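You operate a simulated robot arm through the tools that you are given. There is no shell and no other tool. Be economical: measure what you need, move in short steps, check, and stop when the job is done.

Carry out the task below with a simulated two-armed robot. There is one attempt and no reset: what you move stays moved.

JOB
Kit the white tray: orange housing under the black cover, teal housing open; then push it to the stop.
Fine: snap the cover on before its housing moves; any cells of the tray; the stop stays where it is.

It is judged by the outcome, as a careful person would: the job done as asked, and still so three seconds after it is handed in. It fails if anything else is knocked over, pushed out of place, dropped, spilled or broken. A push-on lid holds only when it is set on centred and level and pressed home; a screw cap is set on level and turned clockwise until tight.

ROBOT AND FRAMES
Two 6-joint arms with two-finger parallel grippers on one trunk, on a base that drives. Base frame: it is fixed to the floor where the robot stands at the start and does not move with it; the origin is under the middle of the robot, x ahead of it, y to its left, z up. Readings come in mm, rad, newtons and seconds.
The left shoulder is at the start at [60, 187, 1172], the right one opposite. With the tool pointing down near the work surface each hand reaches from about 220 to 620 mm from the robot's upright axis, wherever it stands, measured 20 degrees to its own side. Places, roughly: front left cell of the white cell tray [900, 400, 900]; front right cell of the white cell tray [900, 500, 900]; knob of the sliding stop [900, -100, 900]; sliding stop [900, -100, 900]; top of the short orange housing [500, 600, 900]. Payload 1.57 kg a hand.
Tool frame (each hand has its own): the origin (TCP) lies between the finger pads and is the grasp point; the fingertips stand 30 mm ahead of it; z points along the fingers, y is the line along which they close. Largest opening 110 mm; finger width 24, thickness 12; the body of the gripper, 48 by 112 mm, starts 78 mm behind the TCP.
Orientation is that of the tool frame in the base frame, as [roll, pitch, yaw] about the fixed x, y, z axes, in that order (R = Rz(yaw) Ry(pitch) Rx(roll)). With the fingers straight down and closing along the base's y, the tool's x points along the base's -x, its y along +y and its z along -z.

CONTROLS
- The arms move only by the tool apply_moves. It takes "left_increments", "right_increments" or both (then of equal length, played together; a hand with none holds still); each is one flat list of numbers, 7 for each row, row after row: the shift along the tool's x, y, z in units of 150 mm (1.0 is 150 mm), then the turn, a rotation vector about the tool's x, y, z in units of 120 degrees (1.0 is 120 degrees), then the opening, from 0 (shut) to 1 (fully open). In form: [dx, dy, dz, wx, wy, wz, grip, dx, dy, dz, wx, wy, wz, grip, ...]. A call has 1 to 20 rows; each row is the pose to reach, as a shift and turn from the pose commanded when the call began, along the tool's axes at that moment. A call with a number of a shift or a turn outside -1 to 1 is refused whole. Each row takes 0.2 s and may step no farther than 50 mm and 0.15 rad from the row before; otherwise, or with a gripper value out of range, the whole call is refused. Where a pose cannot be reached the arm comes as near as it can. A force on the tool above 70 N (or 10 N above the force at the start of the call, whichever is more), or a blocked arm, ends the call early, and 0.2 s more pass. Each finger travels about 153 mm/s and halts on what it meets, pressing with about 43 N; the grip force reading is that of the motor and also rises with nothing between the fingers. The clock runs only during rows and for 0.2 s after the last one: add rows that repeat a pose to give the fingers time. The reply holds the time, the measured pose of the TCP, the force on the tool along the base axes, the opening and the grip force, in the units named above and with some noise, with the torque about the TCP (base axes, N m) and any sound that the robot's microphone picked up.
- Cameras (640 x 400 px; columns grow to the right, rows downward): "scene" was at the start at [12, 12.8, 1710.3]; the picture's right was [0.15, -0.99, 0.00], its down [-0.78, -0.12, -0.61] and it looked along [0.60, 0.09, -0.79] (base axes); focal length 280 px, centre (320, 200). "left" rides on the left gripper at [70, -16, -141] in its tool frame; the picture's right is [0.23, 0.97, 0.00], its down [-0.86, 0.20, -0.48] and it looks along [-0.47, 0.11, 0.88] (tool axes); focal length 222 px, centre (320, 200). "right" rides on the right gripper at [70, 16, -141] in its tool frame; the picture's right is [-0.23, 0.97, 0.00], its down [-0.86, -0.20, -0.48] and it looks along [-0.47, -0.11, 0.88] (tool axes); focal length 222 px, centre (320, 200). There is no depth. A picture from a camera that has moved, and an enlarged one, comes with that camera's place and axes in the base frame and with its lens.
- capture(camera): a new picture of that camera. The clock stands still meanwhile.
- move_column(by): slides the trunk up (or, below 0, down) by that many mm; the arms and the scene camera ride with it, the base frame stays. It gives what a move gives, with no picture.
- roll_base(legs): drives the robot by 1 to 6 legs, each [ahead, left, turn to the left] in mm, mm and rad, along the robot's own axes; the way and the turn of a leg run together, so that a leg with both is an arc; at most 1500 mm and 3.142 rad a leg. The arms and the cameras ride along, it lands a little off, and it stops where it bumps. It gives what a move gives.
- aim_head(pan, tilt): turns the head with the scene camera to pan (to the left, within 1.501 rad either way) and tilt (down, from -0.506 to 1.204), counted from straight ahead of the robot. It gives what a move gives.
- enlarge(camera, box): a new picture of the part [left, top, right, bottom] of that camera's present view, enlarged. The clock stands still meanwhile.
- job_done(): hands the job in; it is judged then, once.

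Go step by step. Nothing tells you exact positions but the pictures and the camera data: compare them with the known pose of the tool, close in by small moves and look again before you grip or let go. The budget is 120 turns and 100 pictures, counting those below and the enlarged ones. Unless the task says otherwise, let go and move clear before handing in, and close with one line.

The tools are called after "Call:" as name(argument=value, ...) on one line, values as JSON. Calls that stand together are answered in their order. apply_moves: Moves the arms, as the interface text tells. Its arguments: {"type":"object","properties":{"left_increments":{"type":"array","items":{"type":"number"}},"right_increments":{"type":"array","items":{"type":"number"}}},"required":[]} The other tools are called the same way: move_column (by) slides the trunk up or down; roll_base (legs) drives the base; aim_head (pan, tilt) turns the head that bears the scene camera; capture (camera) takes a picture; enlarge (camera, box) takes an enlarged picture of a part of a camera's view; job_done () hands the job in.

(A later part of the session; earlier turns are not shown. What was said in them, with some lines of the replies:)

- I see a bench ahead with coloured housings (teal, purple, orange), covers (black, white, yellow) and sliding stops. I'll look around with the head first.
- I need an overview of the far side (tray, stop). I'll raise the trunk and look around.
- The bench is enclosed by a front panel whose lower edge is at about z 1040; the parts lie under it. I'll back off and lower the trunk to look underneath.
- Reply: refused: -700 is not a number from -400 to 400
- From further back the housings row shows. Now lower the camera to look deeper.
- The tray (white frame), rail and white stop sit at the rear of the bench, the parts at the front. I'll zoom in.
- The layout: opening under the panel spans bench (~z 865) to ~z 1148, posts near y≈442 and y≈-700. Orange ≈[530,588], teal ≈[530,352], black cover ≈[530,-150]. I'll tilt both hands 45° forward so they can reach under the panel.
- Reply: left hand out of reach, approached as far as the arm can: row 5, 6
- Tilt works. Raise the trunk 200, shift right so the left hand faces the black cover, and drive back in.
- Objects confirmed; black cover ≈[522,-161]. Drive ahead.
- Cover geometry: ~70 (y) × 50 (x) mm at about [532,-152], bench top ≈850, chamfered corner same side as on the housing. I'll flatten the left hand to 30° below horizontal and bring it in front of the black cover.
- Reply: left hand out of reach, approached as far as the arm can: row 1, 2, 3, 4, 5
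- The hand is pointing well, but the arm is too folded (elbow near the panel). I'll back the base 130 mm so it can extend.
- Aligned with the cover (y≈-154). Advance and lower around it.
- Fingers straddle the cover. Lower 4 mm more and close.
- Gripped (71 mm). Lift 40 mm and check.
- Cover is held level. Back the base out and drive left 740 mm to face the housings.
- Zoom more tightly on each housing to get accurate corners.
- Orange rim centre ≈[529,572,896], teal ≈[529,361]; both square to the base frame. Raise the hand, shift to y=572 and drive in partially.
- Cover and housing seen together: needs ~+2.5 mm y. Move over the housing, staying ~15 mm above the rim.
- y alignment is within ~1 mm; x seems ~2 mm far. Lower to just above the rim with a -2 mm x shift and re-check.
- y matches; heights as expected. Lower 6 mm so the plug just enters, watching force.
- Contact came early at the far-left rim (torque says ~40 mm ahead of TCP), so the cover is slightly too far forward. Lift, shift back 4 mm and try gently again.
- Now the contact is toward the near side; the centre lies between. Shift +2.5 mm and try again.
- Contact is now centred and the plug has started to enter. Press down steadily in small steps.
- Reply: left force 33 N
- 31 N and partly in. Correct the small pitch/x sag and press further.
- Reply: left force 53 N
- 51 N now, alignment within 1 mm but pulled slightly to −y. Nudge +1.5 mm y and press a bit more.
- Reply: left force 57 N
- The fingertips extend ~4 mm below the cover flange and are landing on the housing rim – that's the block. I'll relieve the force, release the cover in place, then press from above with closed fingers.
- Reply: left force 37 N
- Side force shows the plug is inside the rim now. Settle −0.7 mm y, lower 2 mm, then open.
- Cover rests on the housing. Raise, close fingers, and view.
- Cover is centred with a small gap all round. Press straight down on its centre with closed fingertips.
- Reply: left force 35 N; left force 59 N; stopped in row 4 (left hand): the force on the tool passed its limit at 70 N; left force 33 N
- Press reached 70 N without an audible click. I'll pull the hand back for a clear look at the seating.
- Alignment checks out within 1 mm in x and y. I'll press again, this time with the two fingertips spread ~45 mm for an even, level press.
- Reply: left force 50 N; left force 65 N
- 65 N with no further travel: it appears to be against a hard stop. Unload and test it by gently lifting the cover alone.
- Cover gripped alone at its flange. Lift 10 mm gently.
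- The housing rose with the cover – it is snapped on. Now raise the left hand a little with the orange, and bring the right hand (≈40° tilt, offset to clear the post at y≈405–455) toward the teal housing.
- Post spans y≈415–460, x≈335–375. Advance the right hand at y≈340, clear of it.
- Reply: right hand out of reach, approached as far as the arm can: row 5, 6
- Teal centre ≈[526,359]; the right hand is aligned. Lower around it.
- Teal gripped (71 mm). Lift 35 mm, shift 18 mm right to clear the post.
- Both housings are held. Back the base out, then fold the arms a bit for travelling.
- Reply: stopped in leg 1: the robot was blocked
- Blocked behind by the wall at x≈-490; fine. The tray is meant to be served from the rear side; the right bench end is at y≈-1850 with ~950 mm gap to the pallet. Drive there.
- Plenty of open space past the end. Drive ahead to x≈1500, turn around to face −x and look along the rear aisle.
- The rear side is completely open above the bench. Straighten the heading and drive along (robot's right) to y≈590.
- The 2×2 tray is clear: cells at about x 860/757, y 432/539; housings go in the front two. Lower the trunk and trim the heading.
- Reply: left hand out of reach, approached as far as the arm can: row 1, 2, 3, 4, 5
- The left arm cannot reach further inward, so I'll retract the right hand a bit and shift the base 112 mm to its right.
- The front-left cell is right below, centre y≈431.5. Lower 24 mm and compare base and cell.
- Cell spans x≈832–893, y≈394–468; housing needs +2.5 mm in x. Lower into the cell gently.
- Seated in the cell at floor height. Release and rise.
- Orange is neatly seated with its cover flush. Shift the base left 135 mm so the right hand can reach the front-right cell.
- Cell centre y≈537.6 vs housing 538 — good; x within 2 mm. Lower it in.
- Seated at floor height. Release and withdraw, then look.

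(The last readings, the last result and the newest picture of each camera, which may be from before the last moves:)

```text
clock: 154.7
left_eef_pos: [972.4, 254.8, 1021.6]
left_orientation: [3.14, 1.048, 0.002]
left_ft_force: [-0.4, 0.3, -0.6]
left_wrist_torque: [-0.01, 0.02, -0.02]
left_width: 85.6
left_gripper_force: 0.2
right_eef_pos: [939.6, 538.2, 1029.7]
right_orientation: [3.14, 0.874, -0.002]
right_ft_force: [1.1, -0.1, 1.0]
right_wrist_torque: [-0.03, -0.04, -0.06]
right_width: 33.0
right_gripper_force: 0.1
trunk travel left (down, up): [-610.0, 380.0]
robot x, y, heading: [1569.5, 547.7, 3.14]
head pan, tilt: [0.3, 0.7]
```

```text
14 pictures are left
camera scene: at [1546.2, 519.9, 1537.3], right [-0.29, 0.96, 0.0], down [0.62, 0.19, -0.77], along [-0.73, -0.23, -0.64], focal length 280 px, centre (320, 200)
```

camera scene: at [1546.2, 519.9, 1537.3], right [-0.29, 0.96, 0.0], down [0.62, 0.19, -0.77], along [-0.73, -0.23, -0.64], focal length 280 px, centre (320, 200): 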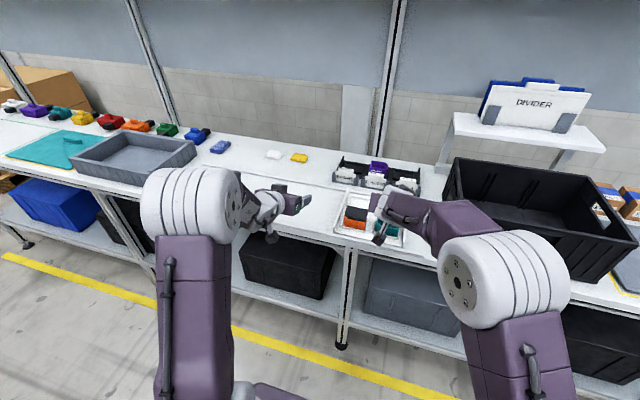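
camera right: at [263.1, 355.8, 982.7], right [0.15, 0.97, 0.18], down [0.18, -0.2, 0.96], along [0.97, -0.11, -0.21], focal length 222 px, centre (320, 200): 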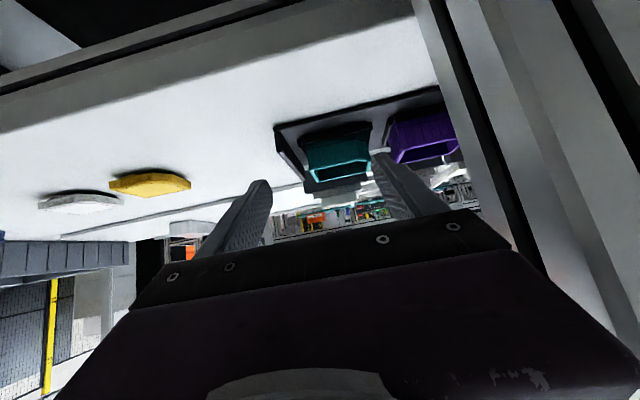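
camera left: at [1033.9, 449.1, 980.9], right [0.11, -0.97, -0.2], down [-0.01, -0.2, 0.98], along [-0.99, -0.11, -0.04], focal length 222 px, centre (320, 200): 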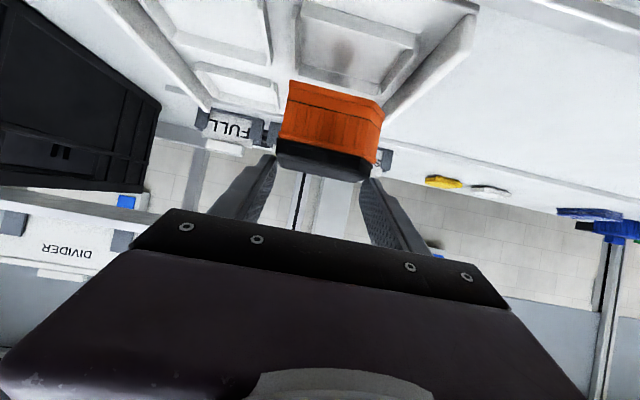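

Both housings are in their cells. Now bring the right hand, fingers closed, to the free space right of the tray (outer wall y≈600, tote at y≈725).

Call:
apply_moves(right_increments=[0, -0.2, 0, 0, 0, 0, 0, 0, -0.4, 0, 0, 0, 0, 0, 0, -0.6, 0, 0, 0, 0, 0, -0.036, -0.6, 0.25, 0, 0, 0, 0, -0.072, -0.6, 0.5, 0, 0, 0, 0, -0.109, -0.6, 0.753, 0, 0, 0, 0])

Call:
enlarge(camera="scene", box=[320, 180, 480, 280])

Call:
capture(camera="right")

```text
clock: 156.1
left_eef_pos: [968.7, 254.4, 1020.5]
left_orientation: [3.139, 1.046, -0.001]
left_ft_force: [-0.4, 0.1, -0.5]
left_wrist_torque: [-0.02, 0.0, -0.05]
left_width: 86.0
left_gripper_force: 0.1
right_eef_pos: [839.4, 628.8, 968.1]
right_orientation: [3.14, 0.873, -0.004]
right_ft_force: [-0.7, 0.1, 0.1]
right_wrist_torque: [-0.02, 0.01, 0.0]
right_width: 0.0
right_gripper_force: 21.6
trunk travel left (down, up): [-610.0, 380.0]
robot x, y, heading: [1566.4, 543.6, 3.145]
head pan, tilt: [0.3, 0.7]
```

```text
4.00 times, centred on (400, 230) of scene
camera zoom: at [1543.4, 520.2, 1537.3], right [-0.29, 0.96, 0.0], down [0.62, 0.19, -0.76], along [-0.73, -0.23, -0.65], focal length 1119 px, centre (0, 80)
```

zoom: 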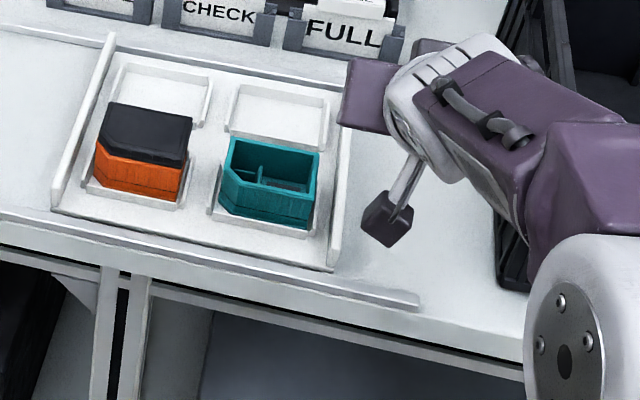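

```text
12 pictures are left
camera right: at [991.9, 612.9, 1004.9], right [-0.15, -0.97, 0.17], down [-0.18, 0.2, 0.96], along [-0.97, 0.11, -0.21], focal length 222 px, centre (320, 200)
```

right: 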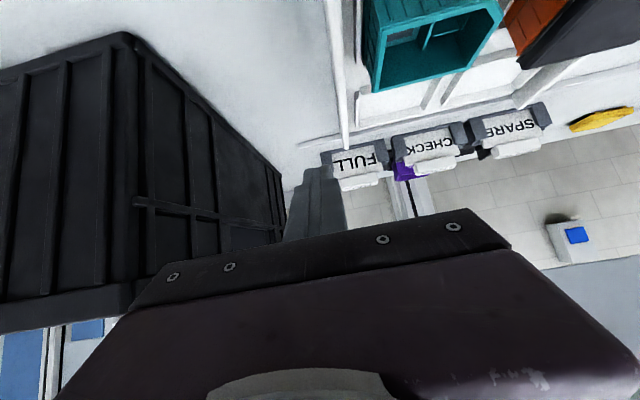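

Clear on both sides. Lower the closed fingers beside the tray wall.

Call:
apply_moves(right_increments=[0.13, 0, 0.109, 0, 0, 0, 0, 0.26, 0, 0.218, 0, 0, 0, 0, 0.388, 0, 0.326, 0, 0, 0, 0, 0.388, 0.06, 0.326, 0, 0, 0, 0, 0.388, 0.06, 0.326, 0, 0, 0, 0])

Call:
capture(camera="right")

```text
clock: 157.3
left_eef_pos: [971.5, 254.6, 1021.0]
left_orientation: [3.14, 1.047, -0.001]
left_ft_force: [0.7, 0.6, -0.6]
left_wrist_torque: [0.0, 0.03, -0.04]
left_width: 85.9
left_gripper_force: 0.1
right_eef_pos: [841.3, 620.5, 893.4]
right_orientation: [-3.141, 0.874, 0.0]
right_ft_force: [-0.3, -0.7, 0.3]
right_wrist_torque: [0.0, 0.02, 0.04]
right_width: 0.0
right_gripper_force: 21.5
trunk travel left (down, up): [-610.0, 380.0]
robot x, y, heading: [1569.9, 543.8, 3.139]
head pan, tilt: [0.3, 0.7]
```

```text
11 pictures are left
camera right: at [993.6, 603.8, 930.5], right [-0.15, -0.97, 0.17], down [-0.18, 0.2, 0.96], along [-0.97, 0.11, -0.21], focal length 222 px, centre (320, 200)
```

right: 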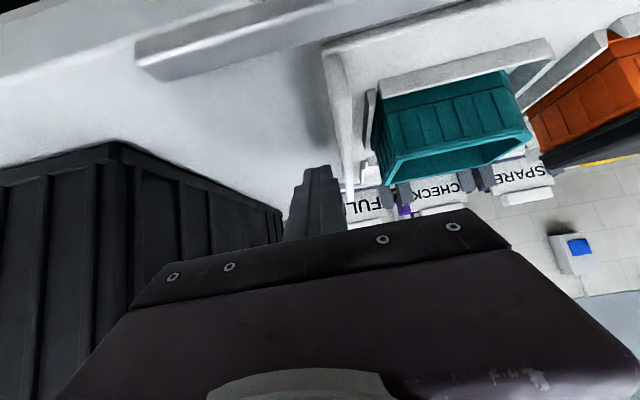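

Fingers are beside the wall at mid height. Push 40 mm slowly with the arm first to feel the friction.

Call:
apply_moves(right_increments=[0, 0.033, 0, 0, 0, 0, 0, 0, 0.067, 0, 0, 0, 0, 0, 0, 0.1, 0, 0, 0, 0, 0, 0, 0.133, 0, 0, 0, 0, 0, 0, 0.167, 0, 0, 0, 0, 0, 0, 0.2, 0, 0, 0, 0, 0, 0, 0.233, 0, 0, 0, 0, 0, 0, 0.267, 0, 0, 0, 0, 0])

Call:
enlarge(camera="scene", box=[200, 160, 440, 310])

```text
clock: 159.1
left_eef_pos: [971.0, 254.8, 1022.3]
left_orientation: [3.139, 1.049, -0.003]
left_ft_force: [-0.6, 1.0, -0.5]
left_wrist_torque: [-0.01, 0.01, 0.0]
left_width: 85.9
left_gripper_force: 0.0
right_eef_pos: [842.2, 580.1, 894.1]
right_orientation: [-3.141, 0.874, -0.001]
right_ft_force: [0.4, 1.5, 0.5]
right_wrist_torque: [0.0, 0.02, 0.0]
right_width: 0.1
right_gripper_force: 21.1
trunk travel left (down, up): [-610.0, 380.0]
robot x, y, heading: [1567.9, 541.5, 3.137]
head pan, tilt: [0.3, 0.7]
```

```text
2.67 times, centred on (320, 235) of scene
camera zoom: at [1545.4, 520.1, 1537.3], right [-0.29, 0.96, 0.0], down [0.62, 0.19, -0.76], along [-0.73, -0.23, -0.64], focal length 746 px, centre (320, 107)
```

zoom: 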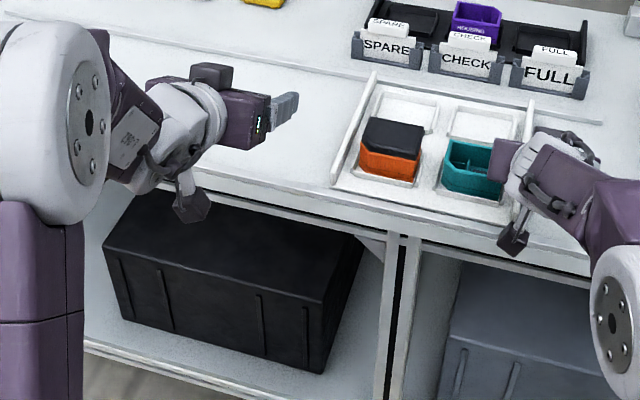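

Slides easily (1–2 N). Continue by driving the base 300 mm to its left with the arm held.

Call:
roll_base(legs=[[0, 150, 0], [0, 150, 0]])

Call:
aim_head(pan=0.45, tilt=0.7)

Call:
capture(camera="scene")

```text
clock: 161.4
left_eef_pos: [970.2, -44.4, 1022.1]
left_orientation: [3.139, 1.047, -0.003]
left_ft_force: [-0.4, 0.6, -0.8]
left_wrist_torque: [0.02, 0.0, -0.02]
left_width: 85.8
left_gripper_force: 0.0
right_eef_pos: [841.0, 281.1, 894.0]
right_orientation: [3.141, 0.873, -0.002]
right_ft_force: [-0.2, -0.9, 0.0]
right_wrist_torque: [-0.01, 0.03, 0.0]
right_width: 0.1
right_gripper_force: 21.5
trunk travel left (down, up): [-610.0, 380.0]
robot x, y, heading: [1569.5, 245.2, 3.136]
head pan, tilt: [0.3, 0.7]
```

```text
clock: 162.1
left_eef_pos: [970.9, -43.2, 1021.2]
left_orientation: [3.141, 1.049, -0.002]
left_ft_force: [-1.5, 0.3, -0.2]
left_wrist_torque: [0.01, 0.0, -0.01]
left_width: 85.9
left_gripper_force: 0.1
right_eef_pos: [841.2, 281.0, 894.3]
right_orientation: [-3.141, 0.873, 0.001]
right_ft_force: [-0.2, -0.6, -0.8]
right_wrist_torque: [-0.02, 0.01, 0.0]
right_width: 0.2
right_gripper_force: 21.3
trunk travel left (down, up): [-610.0, 380.0]
robot x, y, heading: [1571.1, 241.7, 3.146]
head pan, tilt: [0.45, 0.7]
```

```text
9 pictures are left
camera scene: at [1549.3, 209.2, 1537.3], right [-0.43, 0.9, 0.0], down [0.58, 0.28, -0.76], along [-0.69, -0.33, -0.64], focal length 280 px, centre (320, 200)
```

scene: 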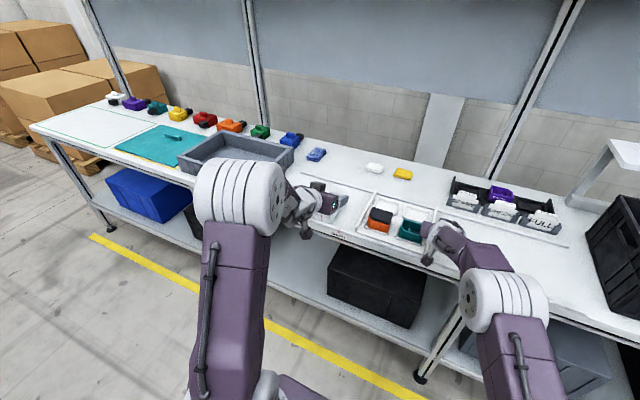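

Call:
enlarge(camera="scene", box=[280, 160, 456, 270])

```text
3.64 times, centred on (368, 215) of scene
camera zoom: at [1549.3, 209.2, 1537.3], right [-0.43, 0.9, 0.0], down [0.58, 0.28, -0.76], along [-0.69, -0.33, -0.64], focal length 1018 px, centre (146, 146)
```

zoom: 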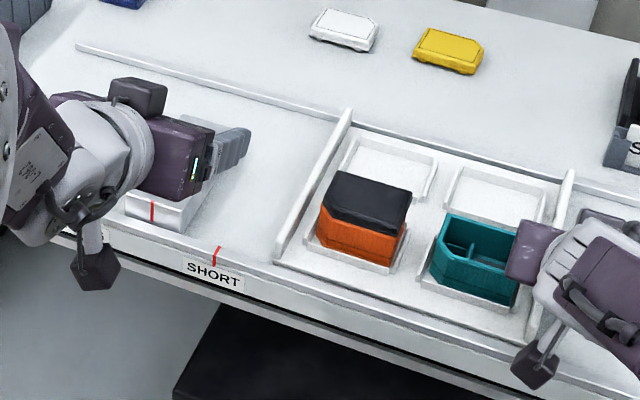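

Stop (white block with red mark) ~86 mm left of the tray, partly hidden by the left hand. Retract the left hand from view, drive 45 mm more, and re-measure.

Call:
apply_moves(left_increments=[0.057, 0, -0.198, 0, 0, 0, 0.5, 0.113, 0, -0.396, 0, 0, 0, 0.5, 0.17, 0, -0.594, 0, 0, 0, 0.3, 0.227, 0, -0.793, 0, 0, 0, 0.3])

Call:
roll_base(legs=[[0, 45, 0]])

Call:
enlarge(camera="scene", box=[260, 160, 436, 270])

```text
clock: 163.1
left_eef_pos: [1092.3, -43.3, 1052.1]
left_orientation: [3.139, 1.049, -0.002]
left_ft_force: [-0.5, -0.2, 0.6]
left_wrist_torque: [0.03, 0.01, 0.0]
left_width: 32.9
left_gripper_force: 0.1
right_eef_pos: [842.0, 280.9, 893.1]
right_orientation: [-3.141, 0.875, -0.002]
right_ft_force: [0.7, 0.6, 0.2]
right_wrist_torque: [-0.01, 0.01, -0.02]
right_width: 0.3
right_gripper_force: 21.3
trunk travel left (down, up): [-610.0, 380.0]
robot x, y, heading: [1568.4, 244.9, 3.136]
head pan, tilt: [0.45, 0.7]
```

```text
clock: 164.0
left_eef_pos: [1090.1, -88.5, 1051.2]
left_orientation: [3.14, 1.047, -0.004]
left_ft_force: [-1.1, 0.1, -0.6]
left_wrist_torque: [0.0, 0.0, -0.01]
left_width: 32.8
left_gripper_force: 0.0
right_eef_pos: [841.0, 237.0, 893.2]
right_orientation: [3.14, 0.872, -0.001]
right_ft_force: [0.6, -0.1, 0.1]
right_wrist_torque: [0.02, -0.01, 0.0]
right_width: 0.1
right_gripper_force: 21.0
trunk travel left (down, up): [-610.0, 380.0]
robot x, y, heading: [1568.4, 200.5, 3.142]
head pan, tilt: [0.45, 0.7]
```

```text
3.64 times, centred on (348, 215) of scene
camera zoom: at [1549.3, 165.9, 1537.3], right [-0.43, 0.9, 0.0], down [0.58, 0.28, -0.77], along [-0.69, -0.33, -0.64], focal length 1018 px, centre (218, 146)
```

zoom: 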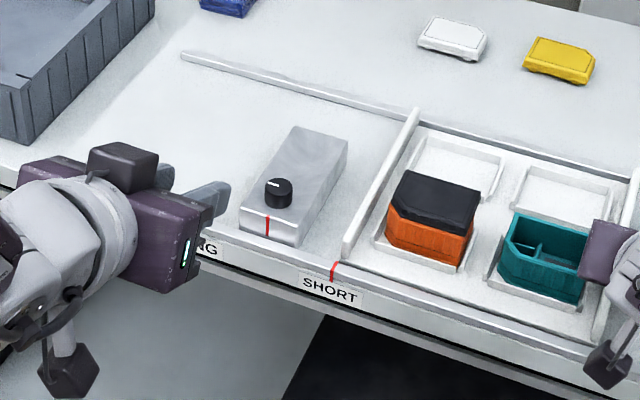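

Gap now ≈45 mm. Push 38 mm with the arm slowly.

Call:
apply_moves(right_increments=[0, 0.032, 0, 0, 0, 0, 0, 0, 0.063, 0, 0, 0, 0, 0, 0, 0.095, 0, 0, 0, 0, 0, 0, 0.127, 0, 0, 0, 0, 0, 0, 0.158, 0, 0, 0, 0, 0, 0, 0.19, 0, 0, 0, 0, 0, 0, 0.222, 0, 0, 0, 0, 0, 0, 0.253, 0, 0, 0, 0, 0])

Call:
enlarge(camera="scene", box=[300, 180, 380, 230])

```text
clock: 165.8
left_eef_pos: [1089.5, -88.0, 1051.3]
left_orientation: [3.139, 1.046, -0.002]
left_ft_force: [-0.4, -0.4, -0.9]
left_wrist_torque: [0.02, -0.01, -0.04]
left_width: 33.0
left_gripper_force: 0.1
right_eef_pos: [841.5, 199.8, 893.9]
right_orientation: [3.14, 0.872, -0.003]
right_ft_force: [-0.2, 2.0, 0.2]
right_wrist_torque: [0.04, 0.02, -0.01]
right_width: 0.0
right_gripper_force: 21.5
trunk travel left (down, up): [-610.0, 380.0]
robot x, y, heading: [1569.7, 198.4, 3.14]
head pan, tilt: [0.45, 0.7]
```

```text
8.00 times, centred on (340, 205) of scene
camera zoom: at [1549.2, 165.3, 1537.3], right [-0.43, 0.9, 0.0], down [0.58, 0.28, -0.76], along [-0.69, -0.33, -0.64], focal length 2238 px, centre (160, 160)
```

zoom: 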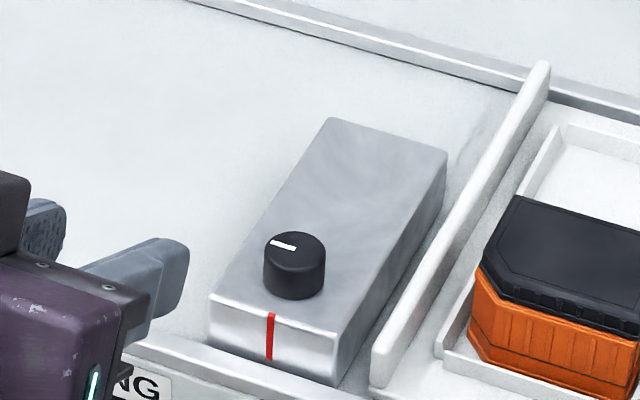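

Gap still ≈12–15 mm. Push 8 mm more in small steps.

Call:
apply_moves(right_increments=[0, 0.013, 0, 0, 0, 0, 0, 0, 0.027, 0, 0, 0, 0, 0, 0, 0.04, 0, 0, 0, 0, 0, 0, 0.053, 0, 0, 0, 0, 0])

Call:
enlarge(camera="scene", box=[320, 195, 368, 225])

```text
clock: 166.8
left_eef_pos: [1091.3, -88.1, 1052.0]
left_orientation: [3.141, 1.048, -0.002]
left_ft_force: [0.1, -0.8, -0.2]
left_wrist_torque: [0.03, -0.04, 0.0]
left_width: 33.1
left_gripper_force: 0.0
right_eef_pos: [840.9, 191.3, 894.2]
right_orientation: [-3.141, 0.872, -0.003]
right_ft_force: [-0.2, 1.8, 0.9]
right_wrist_torque: [0.01, 0.02, 0.0]
right_width: 0.0
right_gripper_force: 21.5
trunk travel left (down, up): [-610.0, 380.0]
robot x, y, heading: [1570.0, 202.1, 3.137]
head pan, tilt: [0.45, 0.7]
```

```text
13.33 times, centred on (344, 210) of scene
camera zoom: at [1549.5, 165.4, 1537.3], right [-0.43, 0.9, 0.0], down [0.58, 0.28, -0.77], along [-0.69, -0.33, -0.64], focal length 3731 px, centre (0, 67)
```

zoom: 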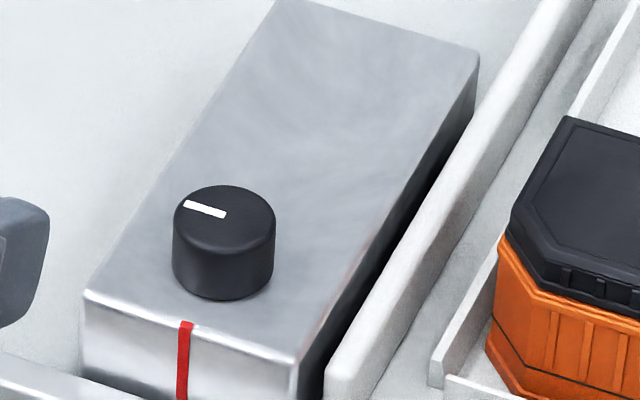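

Gap ≈6 mm. Push 5 mm more in 1 mm steps.

Call:
apply_moves(right_increments=[0, 0.007, 0, 0, 0, 0, 0, 0, 0.013, 0, 0, 0, 0, 0, 0, 0.02, 0, 0, 0, 0, 0, 0, 0.027, 0, 0, 0, 0, 0, 0, 0.033, 0, 0, 0, 0, 0])

```text
clock: 168.0
left_eef_pos: [1090.5, -88.0, 1051.8]
left_orientation: [3.139, 1.047, -0.003]
left_ft_force: [0.7, 0.4, 0.1]
left_wrist_torque: [0.0, 0.01, 0.02]
left_width: 32.8
left_gripper_force: 0.1
right_eef_pos: [841.6, 188.0, 894.0]
right_orientation: [3.139, 0.873, -0.004]
right_ft_force: [-0.1, 3.5, 1.1]
right_wrist_torque: [0.09, -0.03, -0.04]
right_width: 0.1
right_gripper_force: 21.5
trunk travel left (down, up): [-610.0, 380.0]
robot x, y, heading: [1570.8, 203.1, 3.142]
head pan, tilt: [0.45, 0.7]
```

Call:
apply_moves(right_increments=[0, 0.005, 0, 0, 0, 0, 0, 0, 0.01, 0, 0, 0, 0, 0, 0, 0.01, 0, 0, 0, 0, 0])

Call:
enlarge(camera="scene", box=[320, 195, 368, 225])

```text
clock: 168.8
left_eef_pos: [1090.7, -86.7, 1051.0]
left_orientation: [3.14, 1.047, -0.005]
left_ft_force: [0.4, -0.2, 0.4]
left_wrist_torque: [0.04, -0.02, -0.03]
left_width: 33.1
left_gripper_force: 0.1
right_eef_pos: [840.0, 186.2, 893.2]
right_orientation: [3.14, 0.873, -0.004]
right_ft_force: [-1.7, 8.1, 2.3]
right_wrist_torque: [0.14, 0.05, -0.09]
right_width: 0.0
right_gripper_force: 21.7
trunk travel left (down, up): [-610.0, 380.0]
robot x, y, heading: [1568.3, 203.2, 3.138]
head pan, tilt: [0.45, 0.7]
```

```text
13.33 times, centred on (344, 210) of scene
camera zoom: at [1549.4, 167.1, 1537.4], right [-0.43, 0.9, 0.0], down [0.58, 0.28, -0.77], along [-0.69, -0.33, -0.64], focal length 3731 px, centre (0, 67)
```

zoom: 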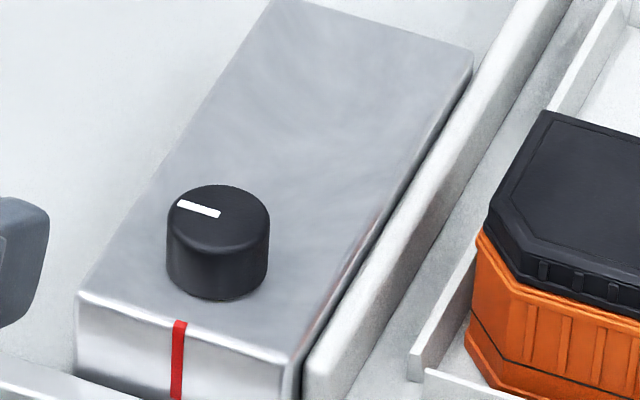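

Contact with the stop (8 N), and the stop hasn't moved. Withdraw the right hand: away from the wall, then up and back.

Call:
apply_moves(right_increments=[0, -0.07, 0, 0, 0, 0, 0, 0, -0.15, 0, 0, 0, 0, 0, -0.15, -0.15, -0.126, 0, 0, 0, 0, -0.4, -0.15, -0.335, 0, 0, 0, 0, -0.65, -0.15, -0.545, 0, 0, 0, 0, -0.65, -0.15, -0.8, 0, 0, 0, 0, -0.65, -0.15, -1.0, 0, 0, 0, 0])

Call:
aim_head(pan=0.25, tilt=0.7)

Call:
enlarge(camera="scene", box=[200, 130, 440, 280])

```text
clock: 170.4
left_eef_pos: [1091.6, -87.7, 1051.1]
left_orientation: [3.141, 1.05, -0.002]
left_ft_force: [1.0, 0.0, 0.1]
left_wrist_torque: [0.01, -0.01, 0.01]
left_width: 33.2
left_gripper_force: 0.1
right_eef_pos: [894.8, 207.1, 1065.8]
right_orientation: [3.141, 0.871, -0.005]
right_ft_force: [0.5, 0.4, 0.6]
right_wrist_torque: [0.0, -0.02, -0.03]
right_width: 0.0
right_gripper_force: 21.3
trunk travel left (down, up): [-610.0, 380.0]
robot x, y, heading: [1570.7, 202.0, 3.138]
head pan, tilt: [0.45, 0.7]
```

```text
clock: 171.1
left_eef_pos: [1091.0, -89.2, 1050.6]
left_orientation: [-3.141, 1.047, -0.002]
left_ft_force: [0.7, 0.2, -0.5]
left_wrist_torque: [0.03, -0.05, 0.01]
left_width: 33.3
left_gripper_force: 0.1
right_eef_pos: [893.8, 207.3, 1065.7]
right_orientation: [-3.141, 0.873, -0.002]
right_ft_force: [-0.4, -0.2, 0.0]
right_wrist_torque: [-0.02, -0.01, 0.0]
right_width: 0.0
right_gripper_force: 21.4
trunk travel left (down, up): [-610.0, 380.0]
robot x, y, heading: [1568.3, 200.4, 3.142]
head pan, tilt: [0.25, 0.7]
```

```text
2.67 times, centred on (320, 205) of scene
camera zoom: at [1543.3, 180.9, 1537.3], right [-0.25, 0.97, 0.0], down [0.62, 0.16, -0.76], along [-0.74, -0.19, -0.64], focal length 746 px, centre (320, 187)
```

zoom: 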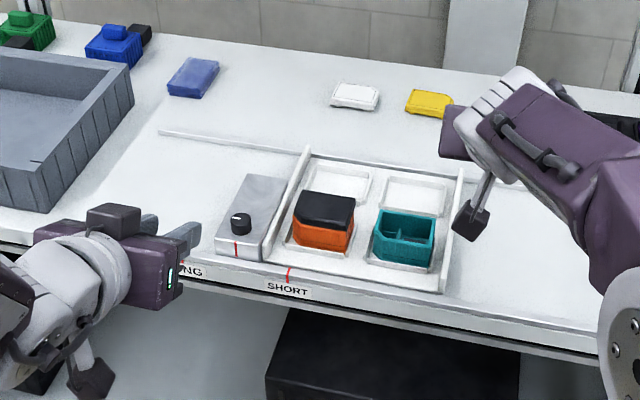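

The tray sits against the stop with both housings seated: the orange one under the black cover, the teal one open. Both hands are clear, so I'm handing in.

Call:
job_done()

```text
The job is handed in.
```

The white tray is against the stop, with the orange housing under the snapped-on black cover and the teal housing open. The stop stayed where it was, both hands are clear, and the job is handed in.
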